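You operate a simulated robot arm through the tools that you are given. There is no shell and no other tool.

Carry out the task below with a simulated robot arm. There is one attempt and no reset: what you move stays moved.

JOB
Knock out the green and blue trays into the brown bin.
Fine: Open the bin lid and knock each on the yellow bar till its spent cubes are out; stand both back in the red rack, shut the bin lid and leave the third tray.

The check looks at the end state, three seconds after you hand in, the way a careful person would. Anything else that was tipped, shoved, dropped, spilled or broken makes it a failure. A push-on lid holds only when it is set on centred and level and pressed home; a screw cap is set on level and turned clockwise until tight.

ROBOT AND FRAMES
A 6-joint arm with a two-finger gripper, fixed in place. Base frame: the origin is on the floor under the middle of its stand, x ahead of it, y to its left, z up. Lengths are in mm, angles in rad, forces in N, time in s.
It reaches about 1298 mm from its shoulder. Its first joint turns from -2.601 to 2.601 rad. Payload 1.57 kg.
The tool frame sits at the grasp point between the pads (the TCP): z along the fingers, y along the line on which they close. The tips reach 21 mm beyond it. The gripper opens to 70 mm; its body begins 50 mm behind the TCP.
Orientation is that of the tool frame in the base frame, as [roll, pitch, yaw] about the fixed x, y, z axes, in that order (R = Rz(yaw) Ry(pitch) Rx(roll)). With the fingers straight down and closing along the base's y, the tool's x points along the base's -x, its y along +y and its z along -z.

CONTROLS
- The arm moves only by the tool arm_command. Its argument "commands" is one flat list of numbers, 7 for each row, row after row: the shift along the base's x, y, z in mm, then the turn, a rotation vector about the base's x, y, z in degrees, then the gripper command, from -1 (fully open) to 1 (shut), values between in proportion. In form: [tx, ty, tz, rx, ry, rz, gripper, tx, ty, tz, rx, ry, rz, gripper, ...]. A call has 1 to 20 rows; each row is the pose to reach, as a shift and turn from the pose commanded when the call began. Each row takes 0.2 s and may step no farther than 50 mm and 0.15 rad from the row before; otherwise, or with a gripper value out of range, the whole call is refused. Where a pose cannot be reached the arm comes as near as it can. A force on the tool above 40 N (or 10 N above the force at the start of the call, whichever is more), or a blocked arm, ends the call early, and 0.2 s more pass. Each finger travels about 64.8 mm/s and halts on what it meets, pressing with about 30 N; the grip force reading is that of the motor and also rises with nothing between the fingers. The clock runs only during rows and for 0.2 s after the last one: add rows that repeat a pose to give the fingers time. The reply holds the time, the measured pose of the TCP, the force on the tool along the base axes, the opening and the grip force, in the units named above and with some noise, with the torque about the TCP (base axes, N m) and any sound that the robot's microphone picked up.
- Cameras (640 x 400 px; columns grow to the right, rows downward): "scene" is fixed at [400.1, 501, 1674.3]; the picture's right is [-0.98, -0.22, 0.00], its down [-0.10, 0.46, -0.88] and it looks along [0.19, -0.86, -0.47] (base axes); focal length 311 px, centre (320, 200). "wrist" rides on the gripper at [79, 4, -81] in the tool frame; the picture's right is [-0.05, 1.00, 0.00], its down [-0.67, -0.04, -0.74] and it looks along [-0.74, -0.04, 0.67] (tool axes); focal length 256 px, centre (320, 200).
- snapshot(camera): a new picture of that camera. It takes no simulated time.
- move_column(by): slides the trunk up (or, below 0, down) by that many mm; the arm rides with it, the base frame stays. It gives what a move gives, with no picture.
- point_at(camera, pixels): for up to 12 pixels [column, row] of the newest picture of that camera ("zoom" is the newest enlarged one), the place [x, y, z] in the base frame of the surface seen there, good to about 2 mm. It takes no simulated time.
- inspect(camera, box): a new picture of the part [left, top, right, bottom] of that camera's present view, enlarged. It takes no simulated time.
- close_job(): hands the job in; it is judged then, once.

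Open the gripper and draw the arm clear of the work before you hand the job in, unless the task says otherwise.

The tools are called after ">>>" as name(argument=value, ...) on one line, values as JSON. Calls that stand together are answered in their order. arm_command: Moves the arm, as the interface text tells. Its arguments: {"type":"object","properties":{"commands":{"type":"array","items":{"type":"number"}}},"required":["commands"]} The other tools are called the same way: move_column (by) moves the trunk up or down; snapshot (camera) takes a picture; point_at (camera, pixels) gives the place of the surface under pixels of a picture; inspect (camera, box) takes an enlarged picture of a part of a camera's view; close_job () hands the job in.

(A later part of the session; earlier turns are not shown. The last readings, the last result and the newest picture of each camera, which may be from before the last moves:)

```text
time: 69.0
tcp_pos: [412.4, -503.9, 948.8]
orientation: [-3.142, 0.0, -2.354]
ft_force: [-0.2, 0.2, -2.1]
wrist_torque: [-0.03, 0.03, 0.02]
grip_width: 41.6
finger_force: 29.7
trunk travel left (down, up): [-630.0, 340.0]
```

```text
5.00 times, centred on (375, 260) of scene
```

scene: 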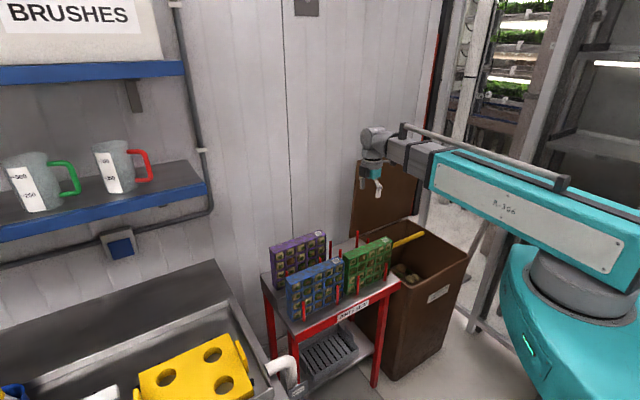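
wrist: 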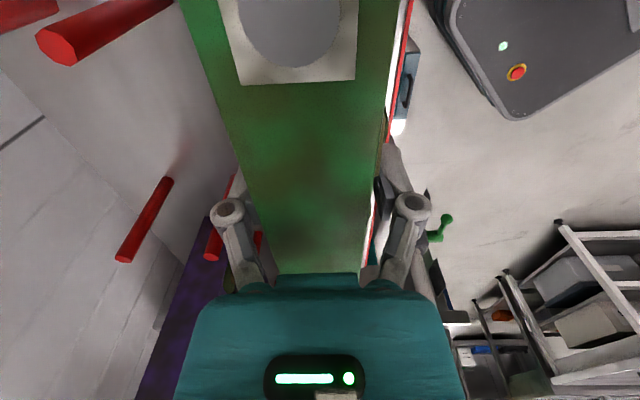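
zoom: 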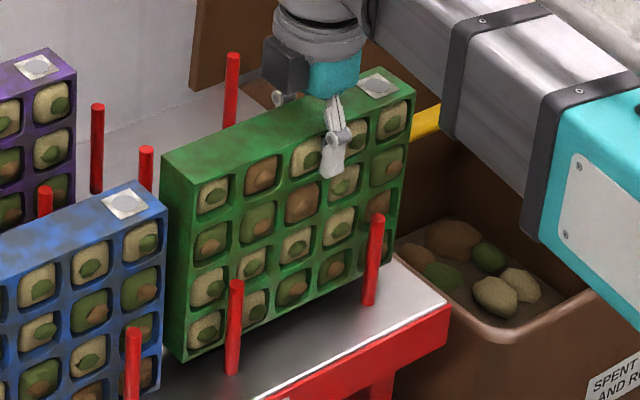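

The tray weighs only ~2 N and hangs straight. I'll lift it clear of the pegs and carry it over in front of the bin.

>>> move_column(by=125)

>>> arm_command(commands=[-20, -13, 0, 0, 0, 0, 1, -50, -33, 0, 0, 0, 0, 1, -85, -57, 0, 0, 0, 0, 1, -122, -81, 0, 0, 0, 0, 1, -160, -107, 0, 0, 0, 0, 1, -198, -132, 0, 0, 0, 0, 1, -236, -158, 0, 0, 0, 0, 1, -273, -182, 0, 0, 0, 0, 1, -305, -204, 0, 0, 0, 0, 1, -322, -215, 0, 0, 0, 0, 1, -331, -221, 0, 0, 0, 0, 1, -331, -221, 0, 0, 0, 0, 1])

>>> snapshot(camera="scene")

>>> snapshot(camera="wrist")

```text
time: 70.5
tcp_pos: [413.1, -502.6, 1073.7]
orientation: [3.14, -0.001, -2.353]
ft_force: [0.1, -0.3, -1.4]
wrist_torque: [-0.03, 0.05, 0.0]
grip_width: 41.5
finger_force: 28.7
trunk travel left (down, up): [-755.0, 215.0]
```

```text
time: 73.1
tcp_pos: [81.8, -723.4, 1073.3]
orientation: [-3.139, 0.001, -2.354]
ft_force: [0.4, 0.1, -1.4]
wrist_torque: [0.01, 0.0, 0.0]
grip_width: 41.4
finger_force: 30.4
trunk travel left (down, up): [-755.0, 215.0]
```

```text
taken
```

scene: 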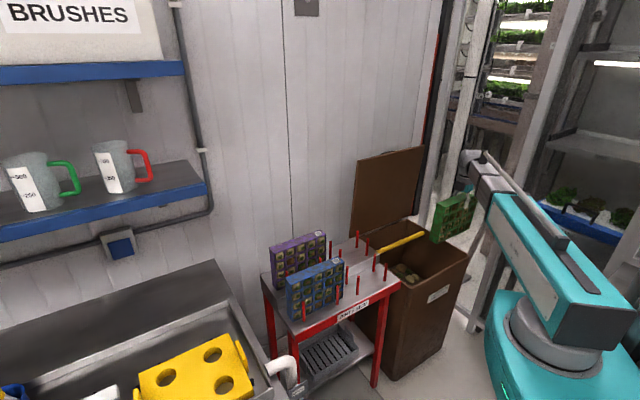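

```text
taken
```

wrist: 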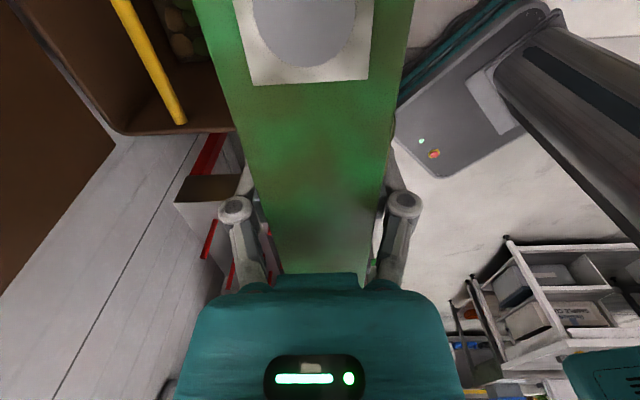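

The tray is held in front of the bin and the empty slot's pegs are now visible. I'll record the peg positions of the empty slot for the return.

>>> inspect(camera="scene", box=[330, 225, 410, 305])

>>> point_at(camera="zoom", pixels=[[222, 410], [222, 290], [350, 290], [350, 235], [355, 190], [300, 200], [150, 250], [240, 120], [225, 100], [280, 130], [300, 300], [200, 330]])

```text
5.00 times, centred on (370, 265) of scene
```

zoom: 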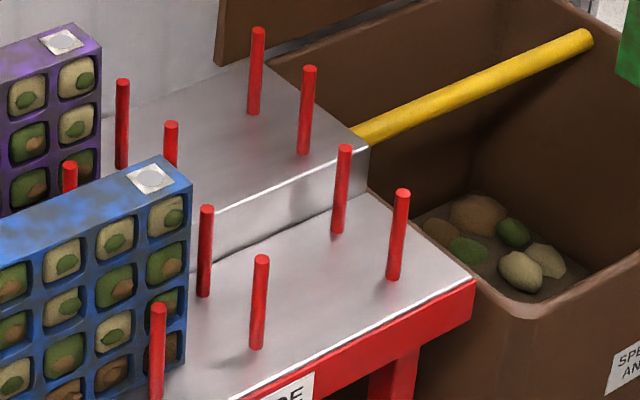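

```text
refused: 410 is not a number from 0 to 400
```

>>> point_at(camera="zoom", pixels=[[205, 210], [204, 293], [261, 259], [257, 346], [344, 149], [338, 230], [402, 193], [393, 276], [300, 300], [300, 240], [365, 150], [468, 280]])

>>> point_at(camera="zoom", pixels=[[590, 38], [480, 90], [400, 125], [362, 142], [480, 80], [480, 100], [470, 110], [575, 30], [158, 308], [70, 165]])

```text
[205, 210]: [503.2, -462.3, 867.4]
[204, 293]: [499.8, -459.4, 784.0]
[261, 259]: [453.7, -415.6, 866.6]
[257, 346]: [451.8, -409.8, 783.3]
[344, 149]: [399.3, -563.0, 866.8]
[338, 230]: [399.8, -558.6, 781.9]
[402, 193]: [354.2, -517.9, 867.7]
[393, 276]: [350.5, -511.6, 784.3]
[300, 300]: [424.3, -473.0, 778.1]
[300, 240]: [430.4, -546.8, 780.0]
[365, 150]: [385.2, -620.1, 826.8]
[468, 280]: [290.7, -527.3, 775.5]
```

```text
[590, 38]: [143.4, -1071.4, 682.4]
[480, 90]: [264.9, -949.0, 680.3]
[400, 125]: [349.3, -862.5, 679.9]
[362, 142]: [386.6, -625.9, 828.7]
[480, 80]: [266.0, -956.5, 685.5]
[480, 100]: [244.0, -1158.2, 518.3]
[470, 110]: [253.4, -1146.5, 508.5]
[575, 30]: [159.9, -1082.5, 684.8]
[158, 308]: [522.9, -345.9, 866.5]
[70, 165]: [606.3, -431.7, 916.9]
```

Slot pegs are at v≈615 and 681 (tray centre v≈648, u≈−43.7), and the bar's centre is about v=867, z=675. Now I tilt the tray forward to 80° about the wrist, high above the bin, so its cell face points down.

>>> arm_command(commands=[17.9, -17.9, 1.8, -5.66, -5.66, 0, 1, 35.5, -35.5, 7.1, -11.3, -11.3, 0, 1, 52.3, -52.3, 15.7, -17, -17, 0, 1, 68.2, -68.2, 27.7, -22.6, -22.6, 0, 1, 82.7, -82.7, 42.6, -28.3, -28.3, 0, 1, 95.6, -95.6, 60.2, -33.9, -33.9, 0, 1, 106.7, -106.7, 80.2, -39.6, -39.6, 0, 1, 115.7, -115.7, 102.2, -45.3, -45.3, 0, 1, 122.4, -122.4, 125.8, -50.9, -50.9, 0, 1, 126.7, -126.7, 150.4, -56.6, -56.6, 0, 1, 126.7, -126.7, 150.4, -56.6, -56.6, 0, 1])

>>> inspect(camera="scene", box=[360, 130, 500, 300])

>>> snapshot(camera="wrist")

```text
time: 75.5
tcp_pos: [208.8, -851.2, 1227.8]
orientation: [-1.742, -0.003, -2.353]
ft_force: [-0.1, 1.1, -1.4]
wrist_torque: [0.05, 0.1, 0.01]
grip_width: 41.5
finger_force: 30.2
out of reach, approached as far as the arm can: row 10, 11
trunk travel left (down, up): [-755.0, 215.0]
```

```text
2.35 times, centred on (430, 215) of scene
```

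zoom: 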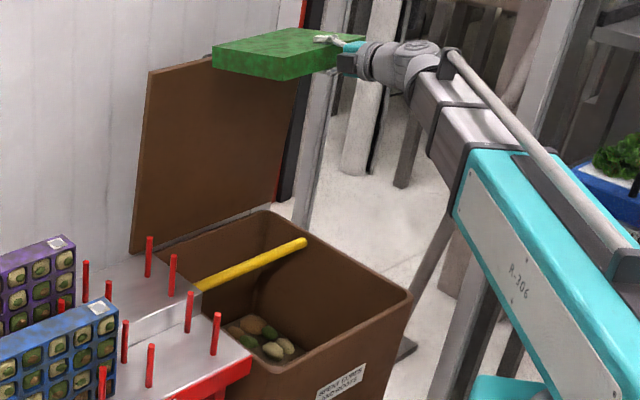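

```text
taken
```

wrist: 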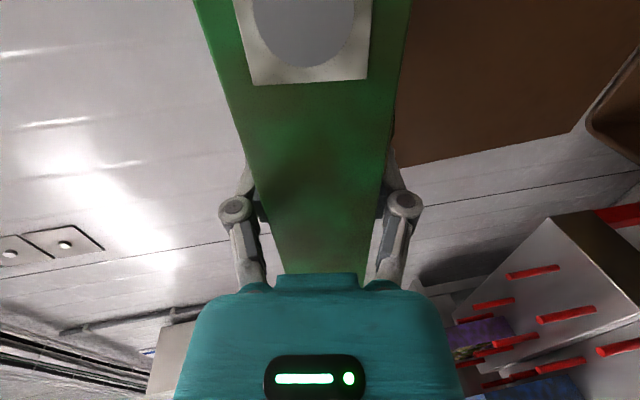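

The tray is face-down at 80° with its solid back up. I'll shift 15 mm toward the wall and lower the trunk in stages to just above the yellow bar.

>>> arm_command(commands=[5, -5, 0, 0, 0, 0, 1, 11, -11, 0, -0.7, -0.7, 0, 1, 11, -11, 0, -0.7, -0.7, 0, 1])

>>> move_column(by=-345)

>>> inspect(camera="scene", box=[360, 180, 500, 310])

>>> snapshot(camera="wrist")

```text
time: 76.3
tcp_pos: [220.0, -863.1, 1230.7]
orientation: [-1.728, -0.004, -2.357]
ft_force: [-0.3, 0.2, -1.9]
wrist_torque: [0.02, 0.1, -0.03]
grip_width: 41.3
finger_force: 29.5
out of reach, approached as far as the arm can: row 2, 3
trunk travel left (down, up): [-755.0, 215.0]
```

```text
time: 79.7
tcp_pos: [220.0, -862.2, 885.5]
orientation: [-1.728, -0.002, -2.355]
ft_force: [-1.2, -0.2, -1.3]
wrist_torque: [0.06, 0.09, -0.02]
grip_width: 41.5
finger_force: 29.8
trunk travel left (down, up): [-410.0, 560.0]
```

```text
3.08 times, centred on (430, 245) of scene
```

zoom: 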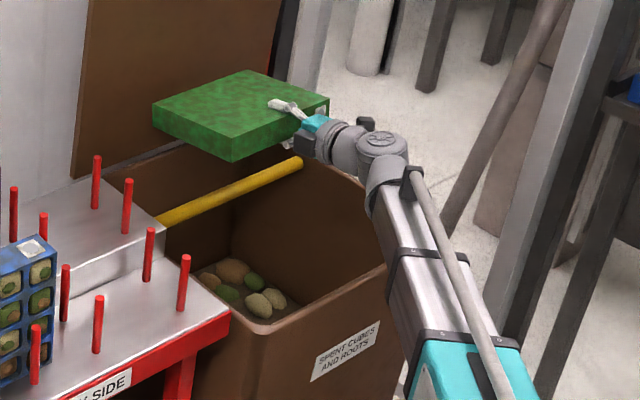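

```text
taken
```

wrist: 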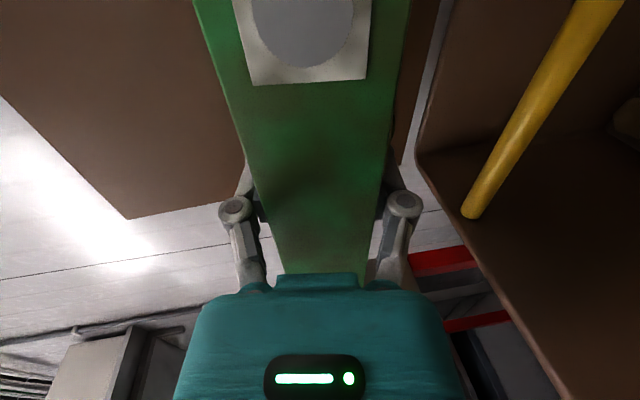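

The tray is centred over the bin with the bar beneath. I'll lower 102 mm more, to about 59 mm above the bar.

>>> move_column(by=-102)

>>> inspect(camera="scene", box=[370, 190, 490, 310])

```text
time: 81.0
tcp_pos: [220.3, -862.7, 782.7]
orientation: [-1.727, -0.002, -2.355]
ft_force: [-0.3, -0.3, -1.8]
wrist_torque: [0.07, 0.12, 0.0]
grip_width: 41.4
finger_force: 29.5
trunk travel left (down, up): [-308.0, 662.0]
```

```text
3.33 times, centred on (430, 250) of scene
```

zoom: 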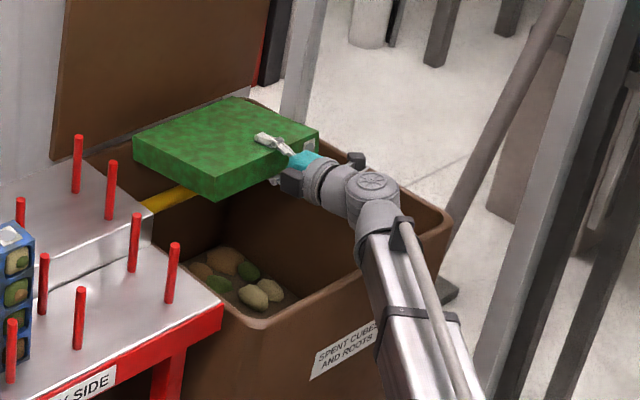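

Now a first knock: a quick wrist flick down from 81° to 69° onto the bar and back up.

>>> arm_command(commands=[-2.8, 2.8, -18.6, 4.24, 4.24, 0, 1, -7, 7, -36.7, 8.49, 8.49, 0, 1, -2.8, 2.8, -18.6, 4.24, 4.24, 0, 1, 0, 0, 0, 0, 0, 0, 1, 0, 0, 0, 0, 0, 0, 1])

>>> inspect(camera="scene", box=[370, 190, 490, 310])

>>> snapshot(camera="wrist")

```text
time: 82.2
tcp_pos: [219.3, -862.2, 783.1]
orientation: [-1.728, -0.002, -2.353]
ft_force: [-0.7, 0.6, -1.2]
wrist_torque: [0.08, 0.11, 0.01]
grip_width: 41.9
finger_force: 30.3
trunk travel left (down, up): [-308.0, 662.0]
```

```text
3.33 times, centred on (430, 250) of scene
```

zoom: 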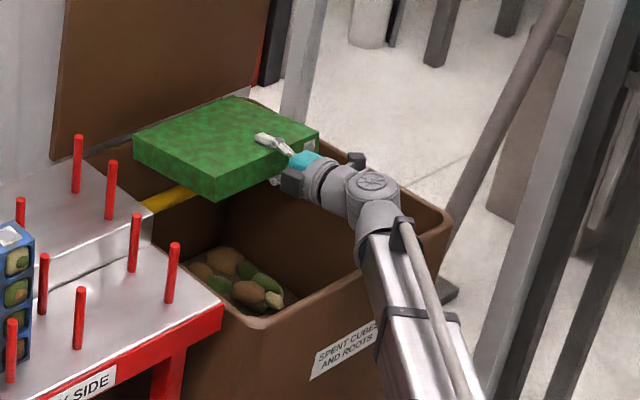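

```text
taken
```

wrist: 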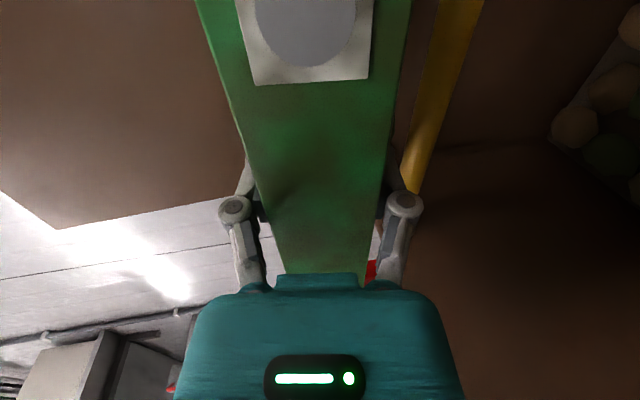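

The pile in the bin changed (new cubes around (255,285) in the zoom), so the knock works. I'll repeat several knocks in one go.

>>> arm_command(commands=[-2.8, 2.8, -18.6, 4.24, 4.24, 0, 1, -7.5, 7.5, -38.5, 9.0, 9.0, 0, 1, -2.8, 2.8, -18.6, 4.24, 4.24, 0, 1, 0, 0, 0, 0, 0, 0, 1, -2.8, 2.8, -18.6, 4.24, 4.24, 0, 1, -7.5, 7.5, -38.5, 9.0, 9.0, 0, 1, -2.8, 2.8, -18.6, 4.24, 4.24, 0, 1, 0, 0, 0, 0, 0, 0, 1, -2.8, 2.8, -18.6, 4.24, 4.24, 0, 1, -7.5, 7.5, -38.5, 9.0, 9.0, 0, 1, -2.8, 2.8, -18.6, 4.24, 4.24, 0, 1, 0, 0, 0, 0, 0, 0, 1, 0, 0, 0, 0, 0, 0, 1])

>>> inspect(camera="scene", box=[370, 190, 490, 310])

>>> snapshot(camera="wrist")

```text
time: 85.0
tcp_pos: [219.9, -863.7, 783.8]
orientation: [-1.728, -0.003, -2.356]
ft_force: [0.3, 0.3, -1.6]
wrist_torque: [0.06, 0.12, 0.01]
grip_width: 41.4
finger_force: 30.2
trunk travel left (down, up): [-308.0, 662.0]
```

```text
3.33 times, centred on (430, 250) of scene
```

zoom: 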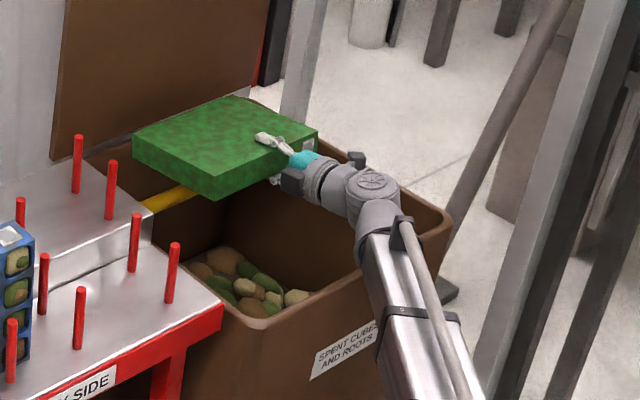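

```text
taken
```

wrist: 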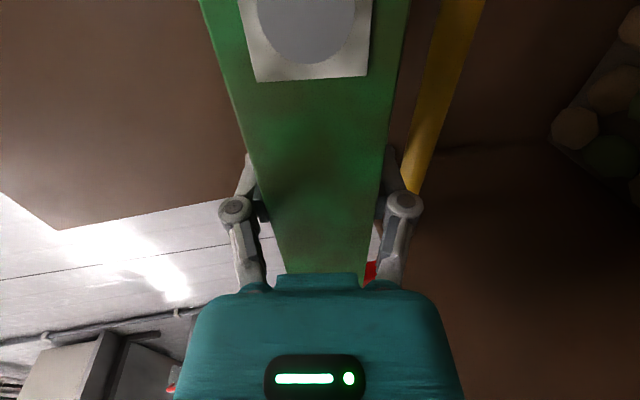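

More cubes are in the pile. I'll do another series of knocks before checking the tray face.

>>> arm_command(commands=[-2.8, 2.8, -18.6, 4.24, 4.24, 0, 1, -7.8, 7.8, -40, 9.4, 9.4, 0, 1, -2.8, 2.8, -18.6, 4.24, 4.24, 0, 1, 0, 0, 0, 0, 0, 0, 1, -2.8, 2.8, -18.6, 4.24, 4.24, 0, 1, -7.8, 7.8, -40, 9.4, 9.4, 0, 1, -2.8, 2.8, -18.6, 4.24, 4.24, 0, 1, 0, 0, 0, 0, 0, 0, 1, -2.8, 2.8, -18.6, 4.24, 4.24, 0, 1, -7.8, 7.8, -40, 9.4, 9.4, 0, 1, -2.8, 2.8, -18.6, 4.24, 4.24, 0, 1, 0, 0, 0, 0, 0, 0, 1, -2.8, 2.8, -18.6, 4.24, 4.24, 0, 1, -7.8, 7.8, -40, 9.4, 9.4, 0, 1, -2.8, 2.8, -18.6, 4.24, 4.24, 0, 1, 0, 0, 0, 0, 0, 0, 1, 0, 0, 0, 0, 0, 0, 1])

>>> move_column(by=320)

>>> inspect(camera="scene", box=[370, 150, 490, 310])

```text
time: 88.6
tcp_pos: [218.9, -861.5, 783.6]
orientation: [-1.724, -0.003, -2.355]
ft_force: [0.3, 0.5, -1.5]
wrist_torque: [0.06, 0.17, 0.01]
grip_width: 41.6
finger_force: 30.3
trunk travel left (down, up): [-308.0, 662.0]
```

```text
time: 91.8
tcp_pos: [219.1, -862.3, 1103.7]
orientation: [-1.725, -0.002, -2.356]
ft_force: [0.1, 0.3, -1.8]
wrist_torque: [0.05, 0.14, -0.01]
grip_width: 41.7
finger_force: 30.1
trunk travel left (down, up): [-628.0, 342.0]
```

```text
2.50 times, centred on (430, 230) of scene
```

zoom: 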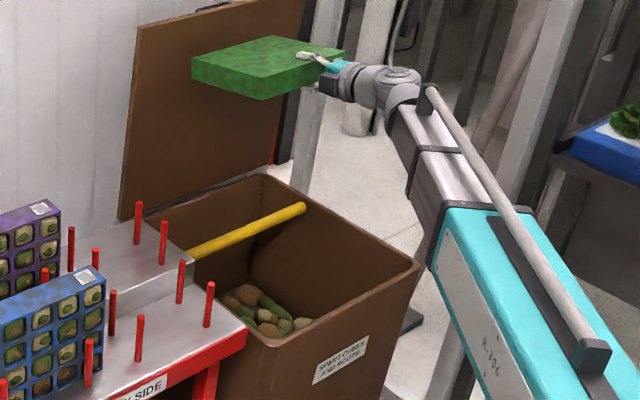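

I'll swing the tray back to vertical high over the bin so the scene camera can see which cells are empty.

>>> arm_command(commands=[-4, 4, -24.7, 5.66, 5.66, 0, 1, -10.5, 10.5, -48.4, 11.3, 11.3, 0, 1, -19.2, 19.2, -70.7, 17, 17, 0, 1, -30, 30, -90.9, 22.6, 22.6, 0, 1, -42.6, 42.6, -108.9, 28.3, 28.3, 0, 1, -57, 57, -124.2, 33.9, 33.9, 0, 1, -72.7, 72.7, -136.5, 39.6, 39.6, 0, 1, -89.4, 89.4, -145.6, 45.3, 45.3, 0, 1, -107, 107, -151.3, 50.9, 50.9, 0, 1, -124.9, 124.9, -153.5, 56.6, 56.6, 0, 1, -124.9, 124.9, -153.5, 56.6, 56.6, 0, 1])

>>> inspect(camera="scene", box=[400, 180, 500, 280])

>>> snapshot(camera="wrist")

```text
time: 94.2
tcp_pos: [93.4, -737.0, 947.8]
orientation: [-3.126, 0.001, -2.352]
ft_force: [-0.7, -0.6, -1.9]
wrist_torque: [-0.05, 0.03, -0.03]
grip_width: 41.5
finger_force: 29.4
out of reach, approached as far as the arm can: row 6, 7, 8, 9, 10, 11
trunk travel left (down, up): [-628.0, 342.0]
```

```text
4.00 times, centred on (450, 230) of scene
```

zoom: 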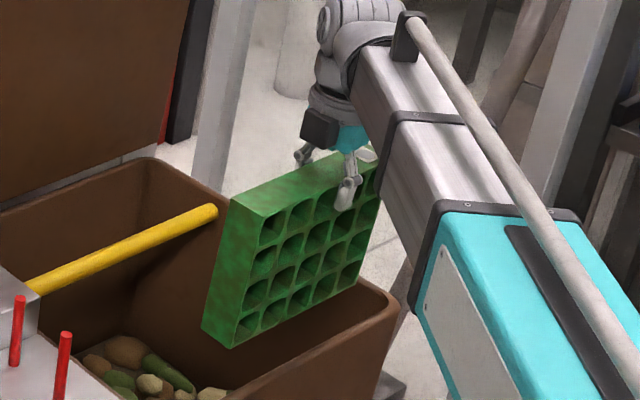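

```text
taken
```

wrist: 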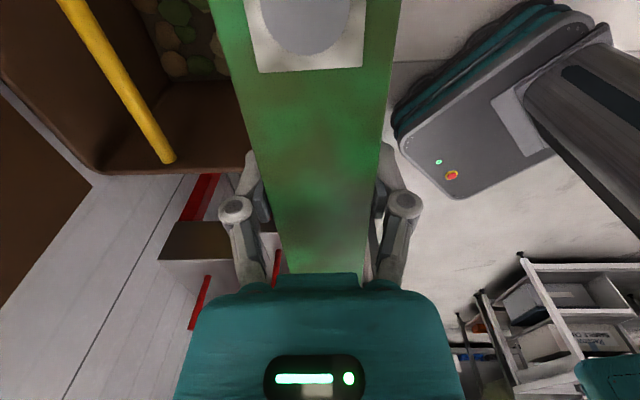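

The cells look empty. I'll zoom in to check each one, including those near the finger.

>>> inspect(camera="scene", box=[448, 212, 500, 270])

```text
6.90 times, centred on (474, 241) of scene
```

zoom: 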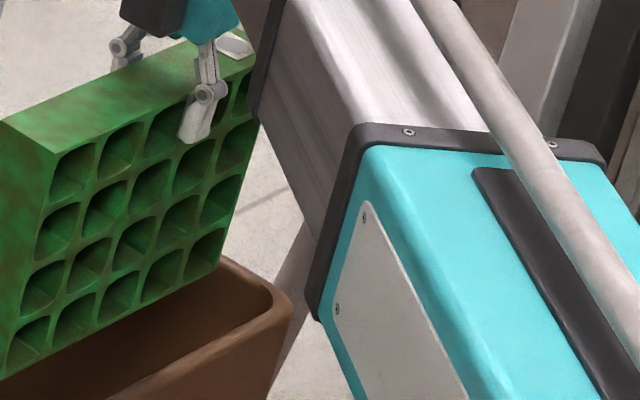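

Rows 2–4 are empty; the top-row cells by the finger are partly hidden. I'll raise the tray and move it sideways while still over the bin for a clearer view.

>>> move_column(by=126)

>>> arm_command(commands=[20, 20, 0, 0, 0, 0, 1, 45, 45, 0, 0, 0, 0, 1, 70, 70, 0, -0.5, -0.5, 0, 1, 88, 88, 0, -0.6, -0.6, 0, 1, 88, 88, 0, -0.6, -0.6, 0, 1])

>>> inspect(camera="scene", box=[390, 160, 480, 260])

```text
time: 95.7
tcp_pos: [93.6, -737.4, 1073.7]
orientation: [-3.123, 0.003, -2.353]
ft_force: [-0.3, 0.0, -1.5]
wrist_torque: [-0.02, 0.01, 0.01]
grip_width: 41.6
finger_force: 29.9
trunk travel left (down, up): [-754.0, 216.0]
```

```text
time: 96.9
tcp_pos: [181.8, -648.8, 1073.0]
orientation: [-3.107, 0.0, -2.356]
ft_force: [-0.9, -0.4, -2.1]
wrist_torque: [-0.04, 0.0, -0.02]
grip_width: 41.4
finger_force: 29.7
trunk travel left (down, up): [-754.0, 216.0]
```

```text
4.00 times, centred on (435, 210) of scene
```

zoom: 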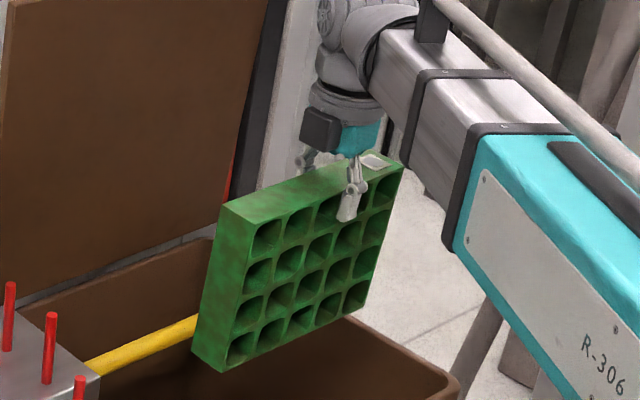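

Now the whole front is visible; all appear empty. I'll zoom in on the top row by the finger to be sure.

>>> inspect(camera="scene", box=[436, 194, 496, 254])

>>> inspect(camera="scene", box=[462, 196, 494, 222])

```text
6.67 times, centred on (466, 224) of scene
```

zoom: 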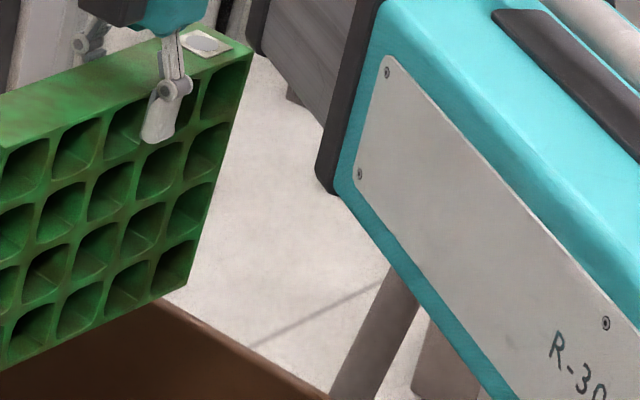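

```text
15.38 times, centred on (478, 209) of scene
```

zoom: 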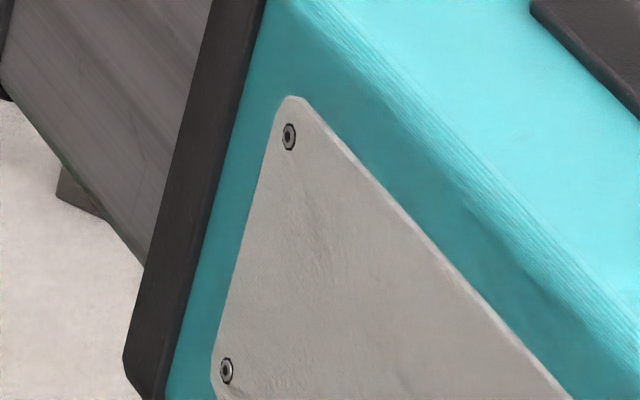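

I'll zoom precisely on the finger area at scene ~(446,206).

>>> inspect(camera="scene", box=[430, 194, 460, 220])

>>> inspect(camera="scene", box=[430, 205, 470, 255])

```text
15.38 times, centred on (445, 207) of scene
```

zoom: 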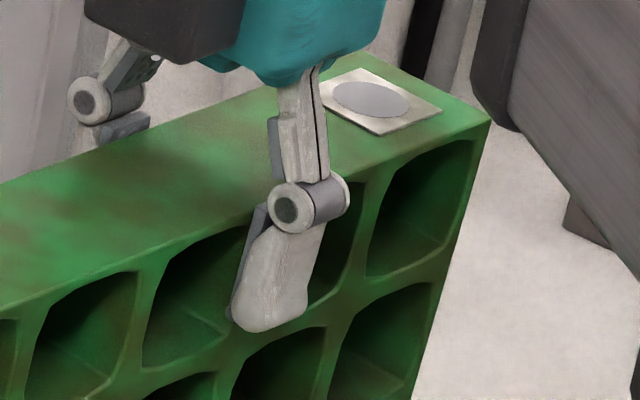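

```text
8.00 times, centred on (450, 230) of scene
```

zoom: 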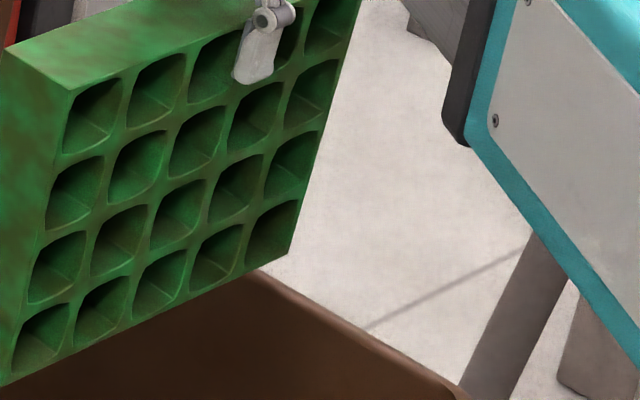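

All 20 green cells are empty. I'll carry the green tray back above its slot, levelling the tool.

>>> arm_command(commands=[25, 16, 0, 0.3, 0.3, 0, 1, 60, 38, 0, 0.6, 0.6, 0, 1, 100, 63, 0, 0.9, 0.9, 0, 1, 140, 88, 0, 1.2, 1.2, 0, 1, 175, 110, 0, 1.4, 1.4, 0, 1, 205, 129, 0, 1.4, 1.4, 0, 1, 223, 141, 0, 1.4, 1.4, 0, 1, 231.2, 146, 0, 1.4, 1.4, 0, 1, 231.2, 146, 0, 1.4, 1.4, 0, 1, 231.2, 146, 0, 1.4, 1.4, 0, 1])

>>> inspect(camera="scene", box=[310, 190, 420, 310])

>>> snapshot(camera="wrist")

```text
time: 99.1
tcp_pos: [413.8, -503.6, 1073.7]
orientation: [3.141, 0.0, -2.354]
ft_force: [0.8, -0.3, -1.9]
wrist_torque: [0.02, 0.01, 0.03]
grip_width: 41.2
finger_force: 30.3
trunk travel left (down, up): [-754.0, 216.0]
```

```text
3.33 times, centred on (365, 250) of scene
```

zoom: 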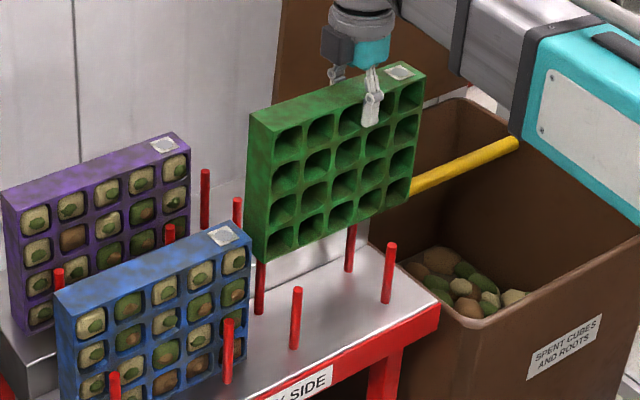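

```text
taken
```

wrist: 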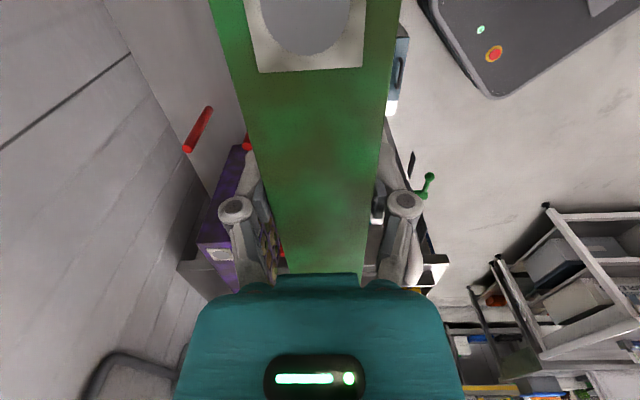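

The green tray hangs above its slot. I'll measure its front corners to confirm alignment before lowering.

>>> inspect(camera="scene", box=[375, 205, 445, 275])

>>> inspect(camera="scene", box=[335, 205, 397, 275])

>>> point_at(camera="zoom", pixels=[[66, 180], [68, 330], [62, 355], [330, 65], [325, 230], [45, 170], [30, 155], [200, 115], [200, 295], [100, 345], [310, 80], [315, 245]])

```text
5.71 times, centred on (410, 240) of scene
```

zoom: 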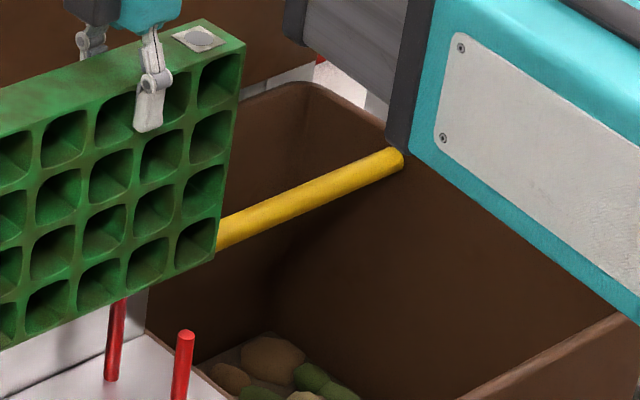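

```text
5.71 times, centred on (366, 240) of scene
```

zoom: 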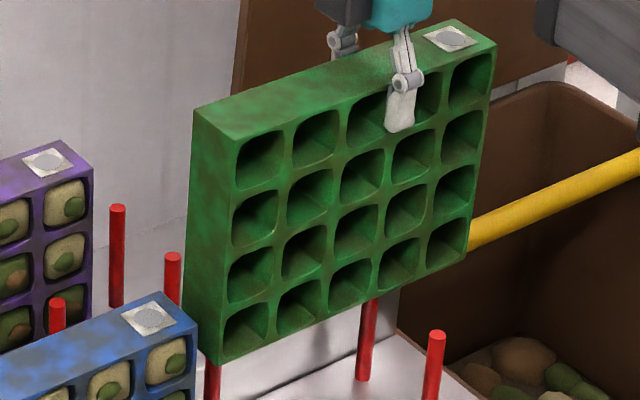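

```text
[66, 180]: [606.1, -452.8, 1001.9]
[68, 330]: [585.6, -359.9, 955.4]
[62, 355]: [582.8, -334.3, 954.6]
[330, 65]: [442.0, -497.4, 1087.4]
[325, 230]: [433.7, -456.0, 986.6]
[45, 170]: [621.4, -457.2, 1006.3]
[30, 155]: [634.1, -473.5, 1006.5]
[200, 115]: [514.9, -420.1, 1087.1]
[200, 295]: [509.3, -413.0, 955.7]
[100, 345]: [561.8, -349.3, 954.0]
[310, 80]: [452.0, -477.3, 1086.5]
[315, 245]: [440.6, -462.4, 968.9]
```

Now measure the tray's front face corner points from this last zoom.

>>> point_at(camera="zoom", pixels=[[238, 145], [218, 355], [462, 250], [490, 52], [270, 335], [420, 268], [236, 150], [222, 350], [195, 118], [190, 300], [285, 150], [440, 150]])

```text
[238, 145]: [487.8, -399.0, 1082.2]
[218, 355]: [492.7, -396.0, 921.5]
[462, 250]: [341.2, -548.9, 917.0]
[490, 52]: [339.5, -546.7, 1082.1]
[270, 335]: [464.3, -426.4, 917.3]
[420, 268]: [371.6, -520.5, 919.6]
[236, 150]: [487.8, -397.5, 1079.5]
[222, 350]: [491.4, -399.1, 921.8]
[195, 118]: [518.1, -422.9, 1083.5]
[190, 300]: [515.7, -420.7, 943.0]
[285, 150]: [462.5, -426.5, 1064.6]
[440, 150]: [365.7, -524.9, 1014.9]
```

The tray is vertical and aligned (front v≈629, u −147..64) with its bottom at z≈917. I lower it into the slot: 100 mm first.

>>> move_column(by=-100)

>>> inspect(camera="scene", box=[325, 215, 415, 305])

```text
time: 100.5
tcp_pos: [415.4, -505.1, 972.7]
orientation: [3.141, -0.001, -2.353]
ft_force: [-0.8, -0.2, -1.7]
wrist_torque: [-0.01, 0.0, -0.01]
grip_width: 41.5
finger_force: 30.0
trunk travel left (down, up): [-654.0, 316.0]
```

```text
4.44 times, centred on (370, 260) of scene
```

zoom: 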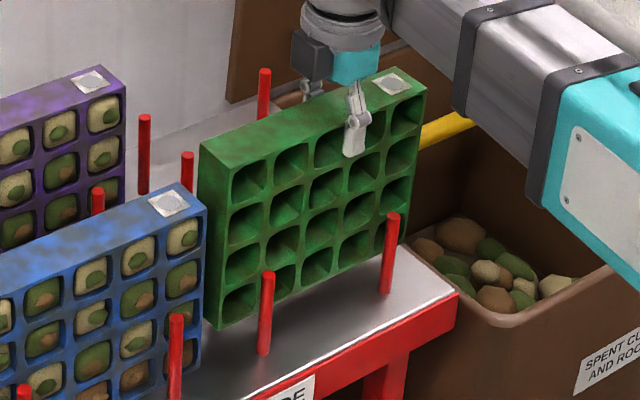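

The tray is between its pegs. I'll lower the last ~37 mm, watching for contact force.

>>> move_column(by=-36)

>>> move_column(by=-2)

```text
time: 101.3
tcp_pos: [414.3, -503.8, 938.0]
orientation: [-3.141, 0.0, -2.354]
ft_force: [2.9, -2.3, 14.4]
wrist_torque: [-0.12, -0.09, 0.07]
grip_width: 41.5
finger_force: 29.9
trunk travel left (down, up): [-618.0, 352.0]
```

```text
time: 101.8
tcp_pos: [412.8, -503.4, 936.8]
orientation: [3.141, 0.0, -2.352]
ft_force: [3.1, -2.3, 22.5]
wrist_torque: [-0.11, -0.11, 0.04]
grip_width: 41.7
finger_force: 30.0
trunk travel left (down, up): [-616.0, 354.0]
```

Contact with the rack (14→22 N up). I'll relieve by 3 mm and open the gripper slowly.

>>> move_column(by=3)

>>> arm_command(commands=[0, 0, 0, 0, 0, 0, 0.0, 0, 0, 0, 0, 0, 0, -0.25, 0, 0, 0, 0, 0, 0, -0.4, 0, 0, 0, 0, 0, 0, -0.6, 0, 0, 0, 0, 0, 0, -0.6])

>>> inspect(camera="scene", box=[325, 215, 415, 305])

>>> snapshot(camera="wrist")

```text
time: 102.3
tcp_pos: [413.7, -504.1, 937.5]
orientation: [3.138, 0.001, -2.352]
ft_force: [0.2, 0.5, -2.4]
wrist_torque: [-0.01, 0.02, -0.03]
grip_width: 41.6
finger_force: 30.2
trunk travel left (down, up): [-619.0, 351.0]
```

```text
time: 103.5
tcp_pos: [414.0, -503.9, 938.5]
orientation: [3.139, 0.0, -2.353]
ft_force: [0.9, -0.4, 0.4]
wrist_torque: [-0.01, -0.02, -0.01]
grip_width: 56.1
finger_force: 0.1
trunk travel left (down, up): [-619.0, 351.0]
```

```text
4.44 times, centred on (370, 260) of scene
```

zoom: 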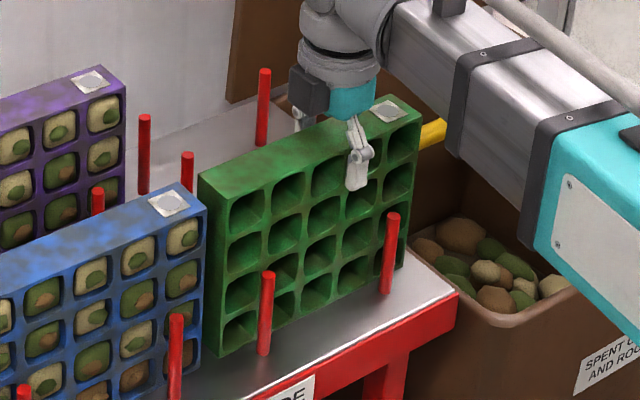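

```text
taken
```

wrist: 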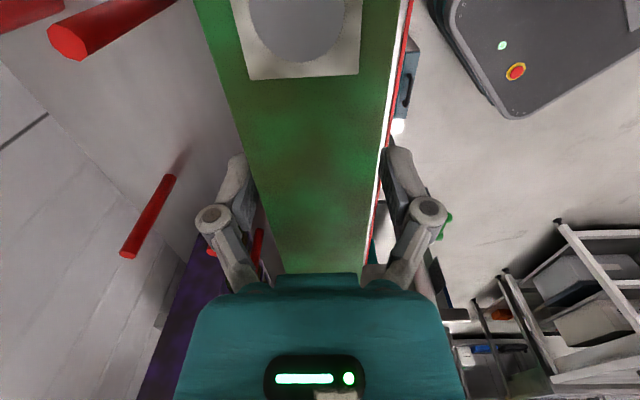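

The green tray stands by itself between its pegs. I open fully, rise, and go over to the blue tray's rib (u≈176, v≈648).

>>> arm_command(commands=[0, 0, 0, 0, 0, 0, -1, 0, 0, 0, 0, 0, 0, -1])

>>> move_column(by=85)

>>> arm_command(commands=[24, 24, 0, 0, 0, 0, -1, 55, 55, 0, 0, 0, 0, -1, 88, 89, 0, 0, 0, 0, -1, 120, 121, 0, 0, 0, 0, -1, 150, 152, 0, 0, 0, 0, -1, 168.7, 170.2, 0, 0, 0, 0, -1, 168.7, 170.2, 0, 0, 0, 0, -1])

>>> snapshot(camera="wrist")

>>> inspect(camera="scene", box=[260, 200, 400, 330])

```text
time: 104.1
tcp_pos: [414.1, -503.6, 937.5]
orientation: [3.14, -0.001, -2.354]
ft_force: [0.3, 0.0, 0.8]
wrist_torque: [0.03, -0.04, 0.02]
grip_width: 69.9
finger_force: 0.0
trunk travel left (down, up): [-619.0, 351.0]
```

```text
time: 105.3
tcp_pos: [414.2, -503.9, 1022.9]
orientation: [3.14, 0.001, -2.353]
ft_force: [0.1, 0.1, 0.2]
wrist_torque: [-0.03, 0.0, -0.01]
grip_width: 70.0
finger_force: 0.1
trunk travel left (down, up): [-704.0, 266.0]
```

```text
time: 106.9
tcp_pos: [581.1, -332.5, 1022.2]
orientation: [3.139, 0.0, -2.354]
ft_force: [-1.8, 0.3, 0.0]
wrist_torque: [0.04, 0.0, -0.01]
grip_width: 70.3
finger_force: 0.0
trunk travel left (down, up): [-704.0, 266.0]
```

```text
taken
```

wrist: 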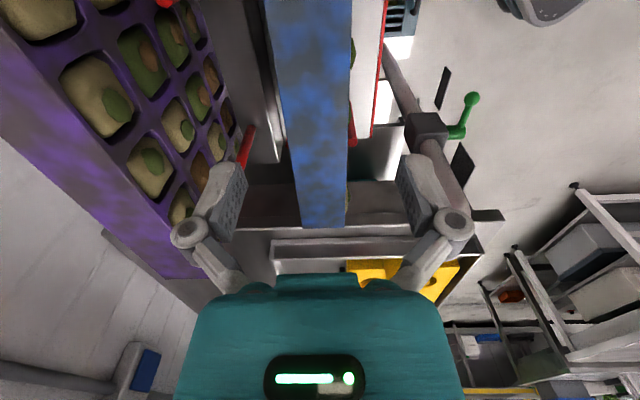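

```text
3.08 times, centred on (330, 265) of scene
```

zoom: 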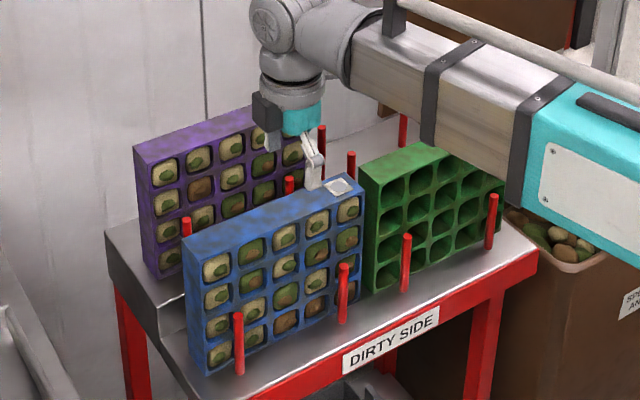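

The gripper is above the blue tray. I'll measure the blue tray's front face, ends and ribs to refine the grip point.

>>> inspect(camera="scene", box=[285, 250, 350, 320])

>>> point_at(camera="zoom", pixels=[[130, 105], [225, 65], [310, 30], [60, 130], [45, 115], [25, 100], [50, 340], [270, 250], [185, 90], [200, 55], [275, 60], [150, 105]])

```text
5.71 times, centred on (318, 285) of scene
```

zoom: 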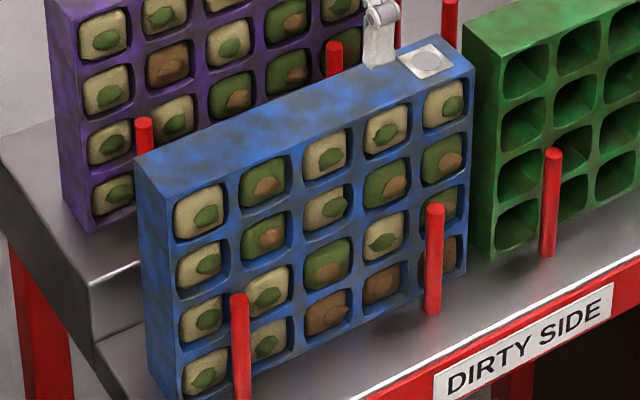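

```text
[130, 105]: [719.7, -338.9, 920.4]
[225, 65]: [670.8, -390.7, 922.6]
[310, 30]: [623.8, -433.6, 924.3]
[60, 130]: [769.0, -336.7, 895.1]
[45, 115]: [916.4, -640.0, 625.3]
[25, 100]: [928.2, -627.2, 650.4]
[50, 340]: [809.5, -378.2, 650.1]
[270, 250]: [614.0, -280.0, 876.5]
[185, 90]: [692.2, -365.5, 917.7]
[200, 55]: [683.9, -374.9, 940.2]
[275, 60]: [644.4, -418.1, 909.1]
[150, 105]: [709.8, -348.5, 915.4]
```

Now I pick the actual blue tray pixels from that zoom (ribs near (355,150) and (297,175), corners (172,200) and (470,78)).

>>> point_at(camera="zoom", pixels=[[355, 150], [297, 178], [234, 205], [414, 125], [172, 203], [470, 80], [138, 165], [440, 42], [322, 155], [384, 130], [178, 390], [466, 255]])

```text
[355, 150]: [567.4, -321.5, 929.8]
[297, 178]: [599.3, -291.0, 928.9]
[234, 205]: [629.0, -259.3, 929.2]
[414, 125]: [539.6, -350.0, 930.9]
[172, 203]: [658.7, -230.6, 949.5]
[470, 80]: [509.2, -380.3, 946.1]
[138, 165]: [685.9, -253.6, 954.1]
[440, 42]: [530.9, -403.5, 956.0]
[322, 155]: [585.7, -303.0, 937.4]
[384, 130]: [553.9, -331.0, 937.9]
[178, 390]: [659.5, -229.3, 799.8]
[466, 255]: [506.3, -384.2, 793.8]
```

Blue's rib is at u≈174 and the thickness centre at v≈648, so only a 2 mm correction is needed. I adjust and lower 87 mm.

>>> arm_command(commands=[0.5, -2.3, 0, 0, 0, 0, -1, 0.5, -2.3, 0, 0, 0, 0, -1])

>>> move_column(by=-87)

>>> arm_command(commands=[0, 0, 0, 0, 0, 0, -0.6, 0, 0, 0, 0, 0, 0, -0.34, 0, 0, 0, 0, 0, 0, -0.34])

>>> snapshot(camera="wrist")

>>> inspect(camera="scene", box=[285, 225, 365, 315])

```text
time: 107.5
tcp_pos: [582.6, -336.7, 1022.2]
orientation: [3.139, -0.002, -2.353]
ft_force: [0.1, 0.5, -0.2]
wrist_torque: [0.01, 0.0, 0.0]
grip_width: 70.1
finger_force: 0.0
trunk travel left (down, up): [-704.0, 266.0]
```

```text
time: 108.7
tcp_pos: [582.8, -335.8, 935.2]
orientation: [3.139, 0.001, -2.352]
ft_force: [-0.7, -0.6, -0.4]
wrist_torque: [-0.02, 0.0, 0.02]
grip_width: 70.2
finger_force: 0.1
trunk travel left (down, up): [-617.0, 353.0]
```

```text
time: 109.5
tcp_pos: [583.4, -338.1, 935.7]
orientation: [3.14, 0.001, -2.354]
ft_force: [1.0, 0.0, 0.4]
wrist_torque: [0.01, 0.02, 0.04]
grip_width: 47.1
finger_force: 0.0
trunk travel left (down, up): [-617.0, 353.0]
```

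```text
taken
```

wrist: 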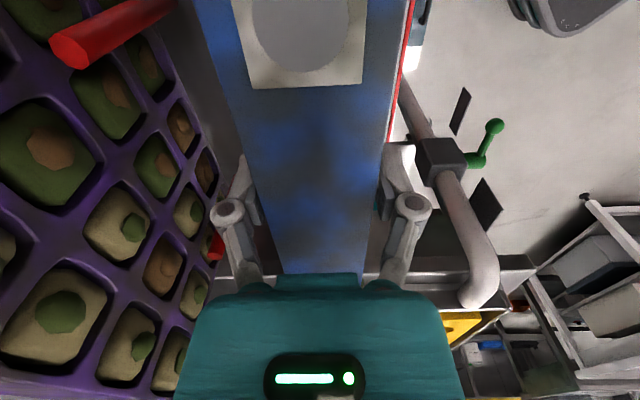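

```text
4.44 times, centred on (325, 270) of scene
```

zoom: 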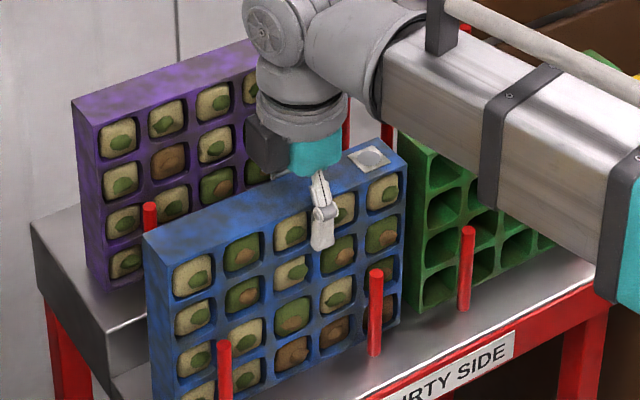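

The finger is over the rib; the TCP is ~2 mm too far toward the wall. I correct that and close the gripper.

>>> arm_command(commands=[-1.4, 1.4, 0, 0, 0, 0, -0.34, -1.4, 1.4, 0, 0, 0, 0, 0.0, -1.4, 1.4, 0, 0, 0, 0, 0.5, -1.4, 1.4, 0, 0, 0, 0, 1, -1.4, 1.4, 0, 0, 0, 0, 1, -1.4, 1.4, 0, 0, 0, 0, 1])

>>> move_column(by=15)

>>> inspect(camera="scene", box=[285, 225, 365, 315])

```text
time: 110.9
tcp_pos: [581.0, -335.4, 936.0]
orientation: [-3.141, 0.0, -2.353]
ft_force: [0.3, -0.4, 2.7]
wrist_torque: [-0.04, 0.0, -0.08]
grip_width: 41.7
finger_force: 30.4
trunk travel left (down, up): [-617.0, 353.0]
```

```text
time: 111.6
tcp_pos: [581.5, -335.5, 950.3]
orientation: [3.139, 0.001, -2.354]
ft_force: [-1.1, 0.7, -1.5]
wrist_torque: [0.0, 0.03, -0.02]
grip_width: 41.6
finger_force: 30.2
trunk travel left (down, up): [-632.0, 338.0]
```

```text
4.44 times, centred on (325, 270) of scene
```

zoom: 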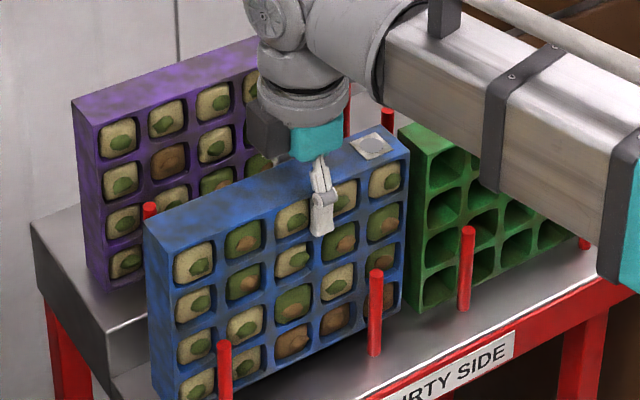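

The blue tray is gripped and lifted off. I'll lift it well above the green tray (bottom at ~983) and carry it to in front of the bin.

>>> move_column(by=190)

>>> arm_command(commands=[-15, -11.7, 0, 0, 0, 0, 1, -40, -31, 0, 0, 0, 0, 1, -75, -58, 0, 0, 0, 0, 1, -110, -86, 0, 0, 0, 0, 1, -145, -113, 0, 0, 0, 0, 1, -180, -140, 0, 0, 0, 0, 1, -215, -167, 0, 0, 0, 0, 1, -250, -194.5, 0, 0, 0, 0, 1, -285, -222, 0, 0, 0, 0, 1, -320, -249, 0, 0, 0, 0, 1, -355, -276, 0, 0, 0, 0, 1, -390, -303, 0, 0, 0, 0, 1, -425, -331, 0, 0, 0, 0, 1, -460, -358, 0, 0, 0, 0, 1, -485, -377, 0, 0, 0, 0, 1, -500, -389, 0, 0, 0, 0, 1, -500, -389, 0, 0, 0, 0, 1])

>>> snapshot(camera="scene")

```text
time: 113.7
tcp_pos: [581.8, -334.5, 1141.1]
orientation: [3.14, 0.0, -2.352]
ft_force: [-0.5, -0.6, -2.1]
wrist_torque: [-0.01, 0.06, -0.01]
grip_width: 41.4
finger_force: 30.1
trunk travel left (down, up): [-822.0, 148.0]
```

```text
time: 117.2
tcp_pos: [81.7, -723.1, 1141.7]
orientation: [3.141, 0.003, -2.353]
ft_force: [-0.3, -0.4, -2.2]
wrist_torque: [-0.05, 0.02, -0.01]
grip_width: 41.7
finger_force: 30.3
trunk travel left (down, up): [-822.0, 148.0]
```

```text
taken
```

scene: 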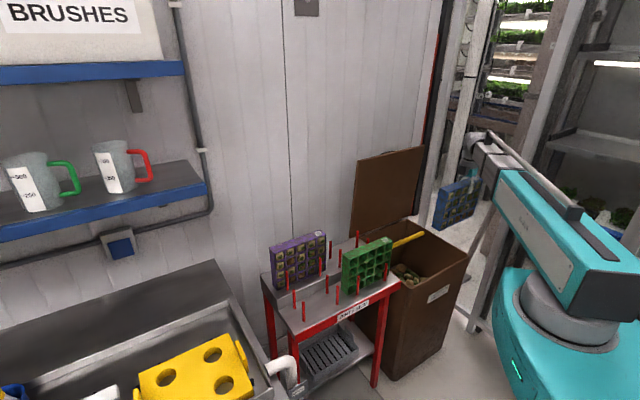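

The blue tray is in front of the bin; green stands empty in the rack. I tilt the blue tray forward to ~81° as before.

>>> arm_command(commands=[17.9, -17.9, 1.8, -5.66, -5.66, 0, 1, 35.5, -35.5, 7.1, -11.3, -11.3, 0, 1, 52.3, -52.3, 15.7, -17, -17, 0, 1, 68.2, -68.2, 27.7, -22.6, -22.6, 0, 1, 82.7, -82.7, 42.6, -28.3, -28.3, 0, 1, 95.6, -95.6, 60.2, -33.9, -33.9, 0, 1, 106.7, -106.7, 80.2, -39.6, -39.6, 0, 1, 115.7, -115.7, 102.2, -45.3, -45.3, 0, 1, 122.4, -122.4, 125.8, -50.9, -50.9, 0, 1, 132, -132, 152, -56.9, -56.9, 0, 1, 138, -138, 154, -57.3, -57.3, 0, 1, 138, -138, 154, -57.3, -57.3, 0, 1])

>>> inspect(camera="scene", box=[360, 110, 500, 280])

```text
time: 119.8
tcp_pos: [219.7, -862.3, 1298.7]
orientation: [-1.726, -0.002, -2.356]
ft_force: [0.2, 0.3, -2.1]
wrist_torque: [0.03, 0.09, -0.02]
grip_width: 41.4
finger_force: 29.9
trunk travel left (down, up): [-822.0, 148.0]
```

```text
2.35 times, centred on (430, 195) of scene
```

zoom: 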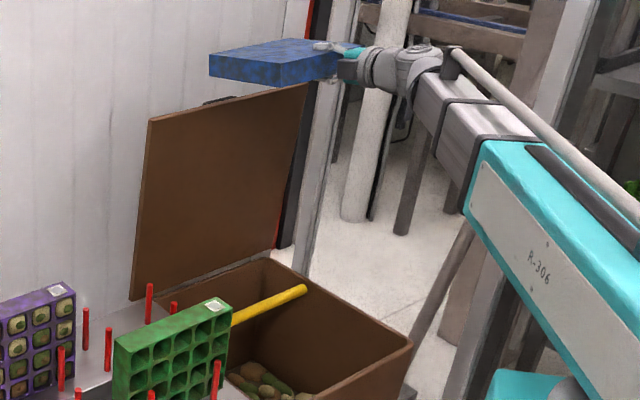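

Tilted at 81° over the bin. I lower the trunk in two stages to the knocking height (TCP z≈783).

>>> move_column(by=-414)

>>> inspect(camera="scene", box=[360, 180, 500, 310])

>>> move_column(by=-102)

>>> inspect(camera="scene", box=[370, 190, 490, 310])

```text
refused: -414 is not a number from -400 to 400
```

```text
3.08 times, centred on (430, 245) of scene
```

zoom: 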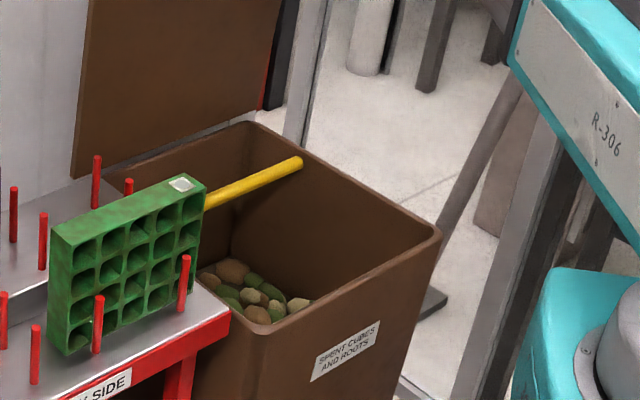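

```text
time: 121.2
tcp_pos: [219.7, -862.1, 1196.2]
orientation: [-1.73, -0.002, -2.354]
ft_force: [0.4, -0.2, -2.4]
wrist_torque: [0.06, 0.14, 0.0]
grip_width: 41.7
finger_force: 30.2
trunk travel left (down, up): [-720.0, 250.0]
```

```text
3.33 times, centred on (430, 250) of scene
```

zoom: 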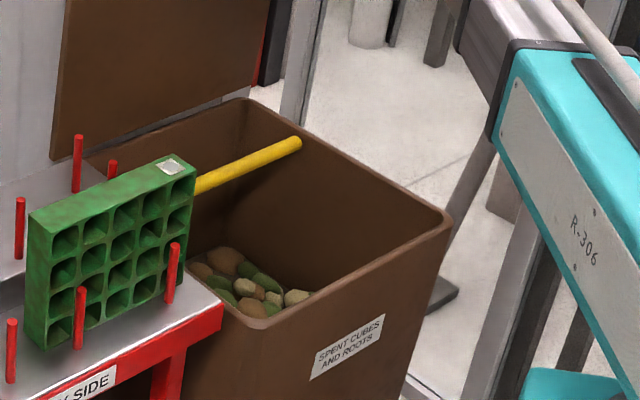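

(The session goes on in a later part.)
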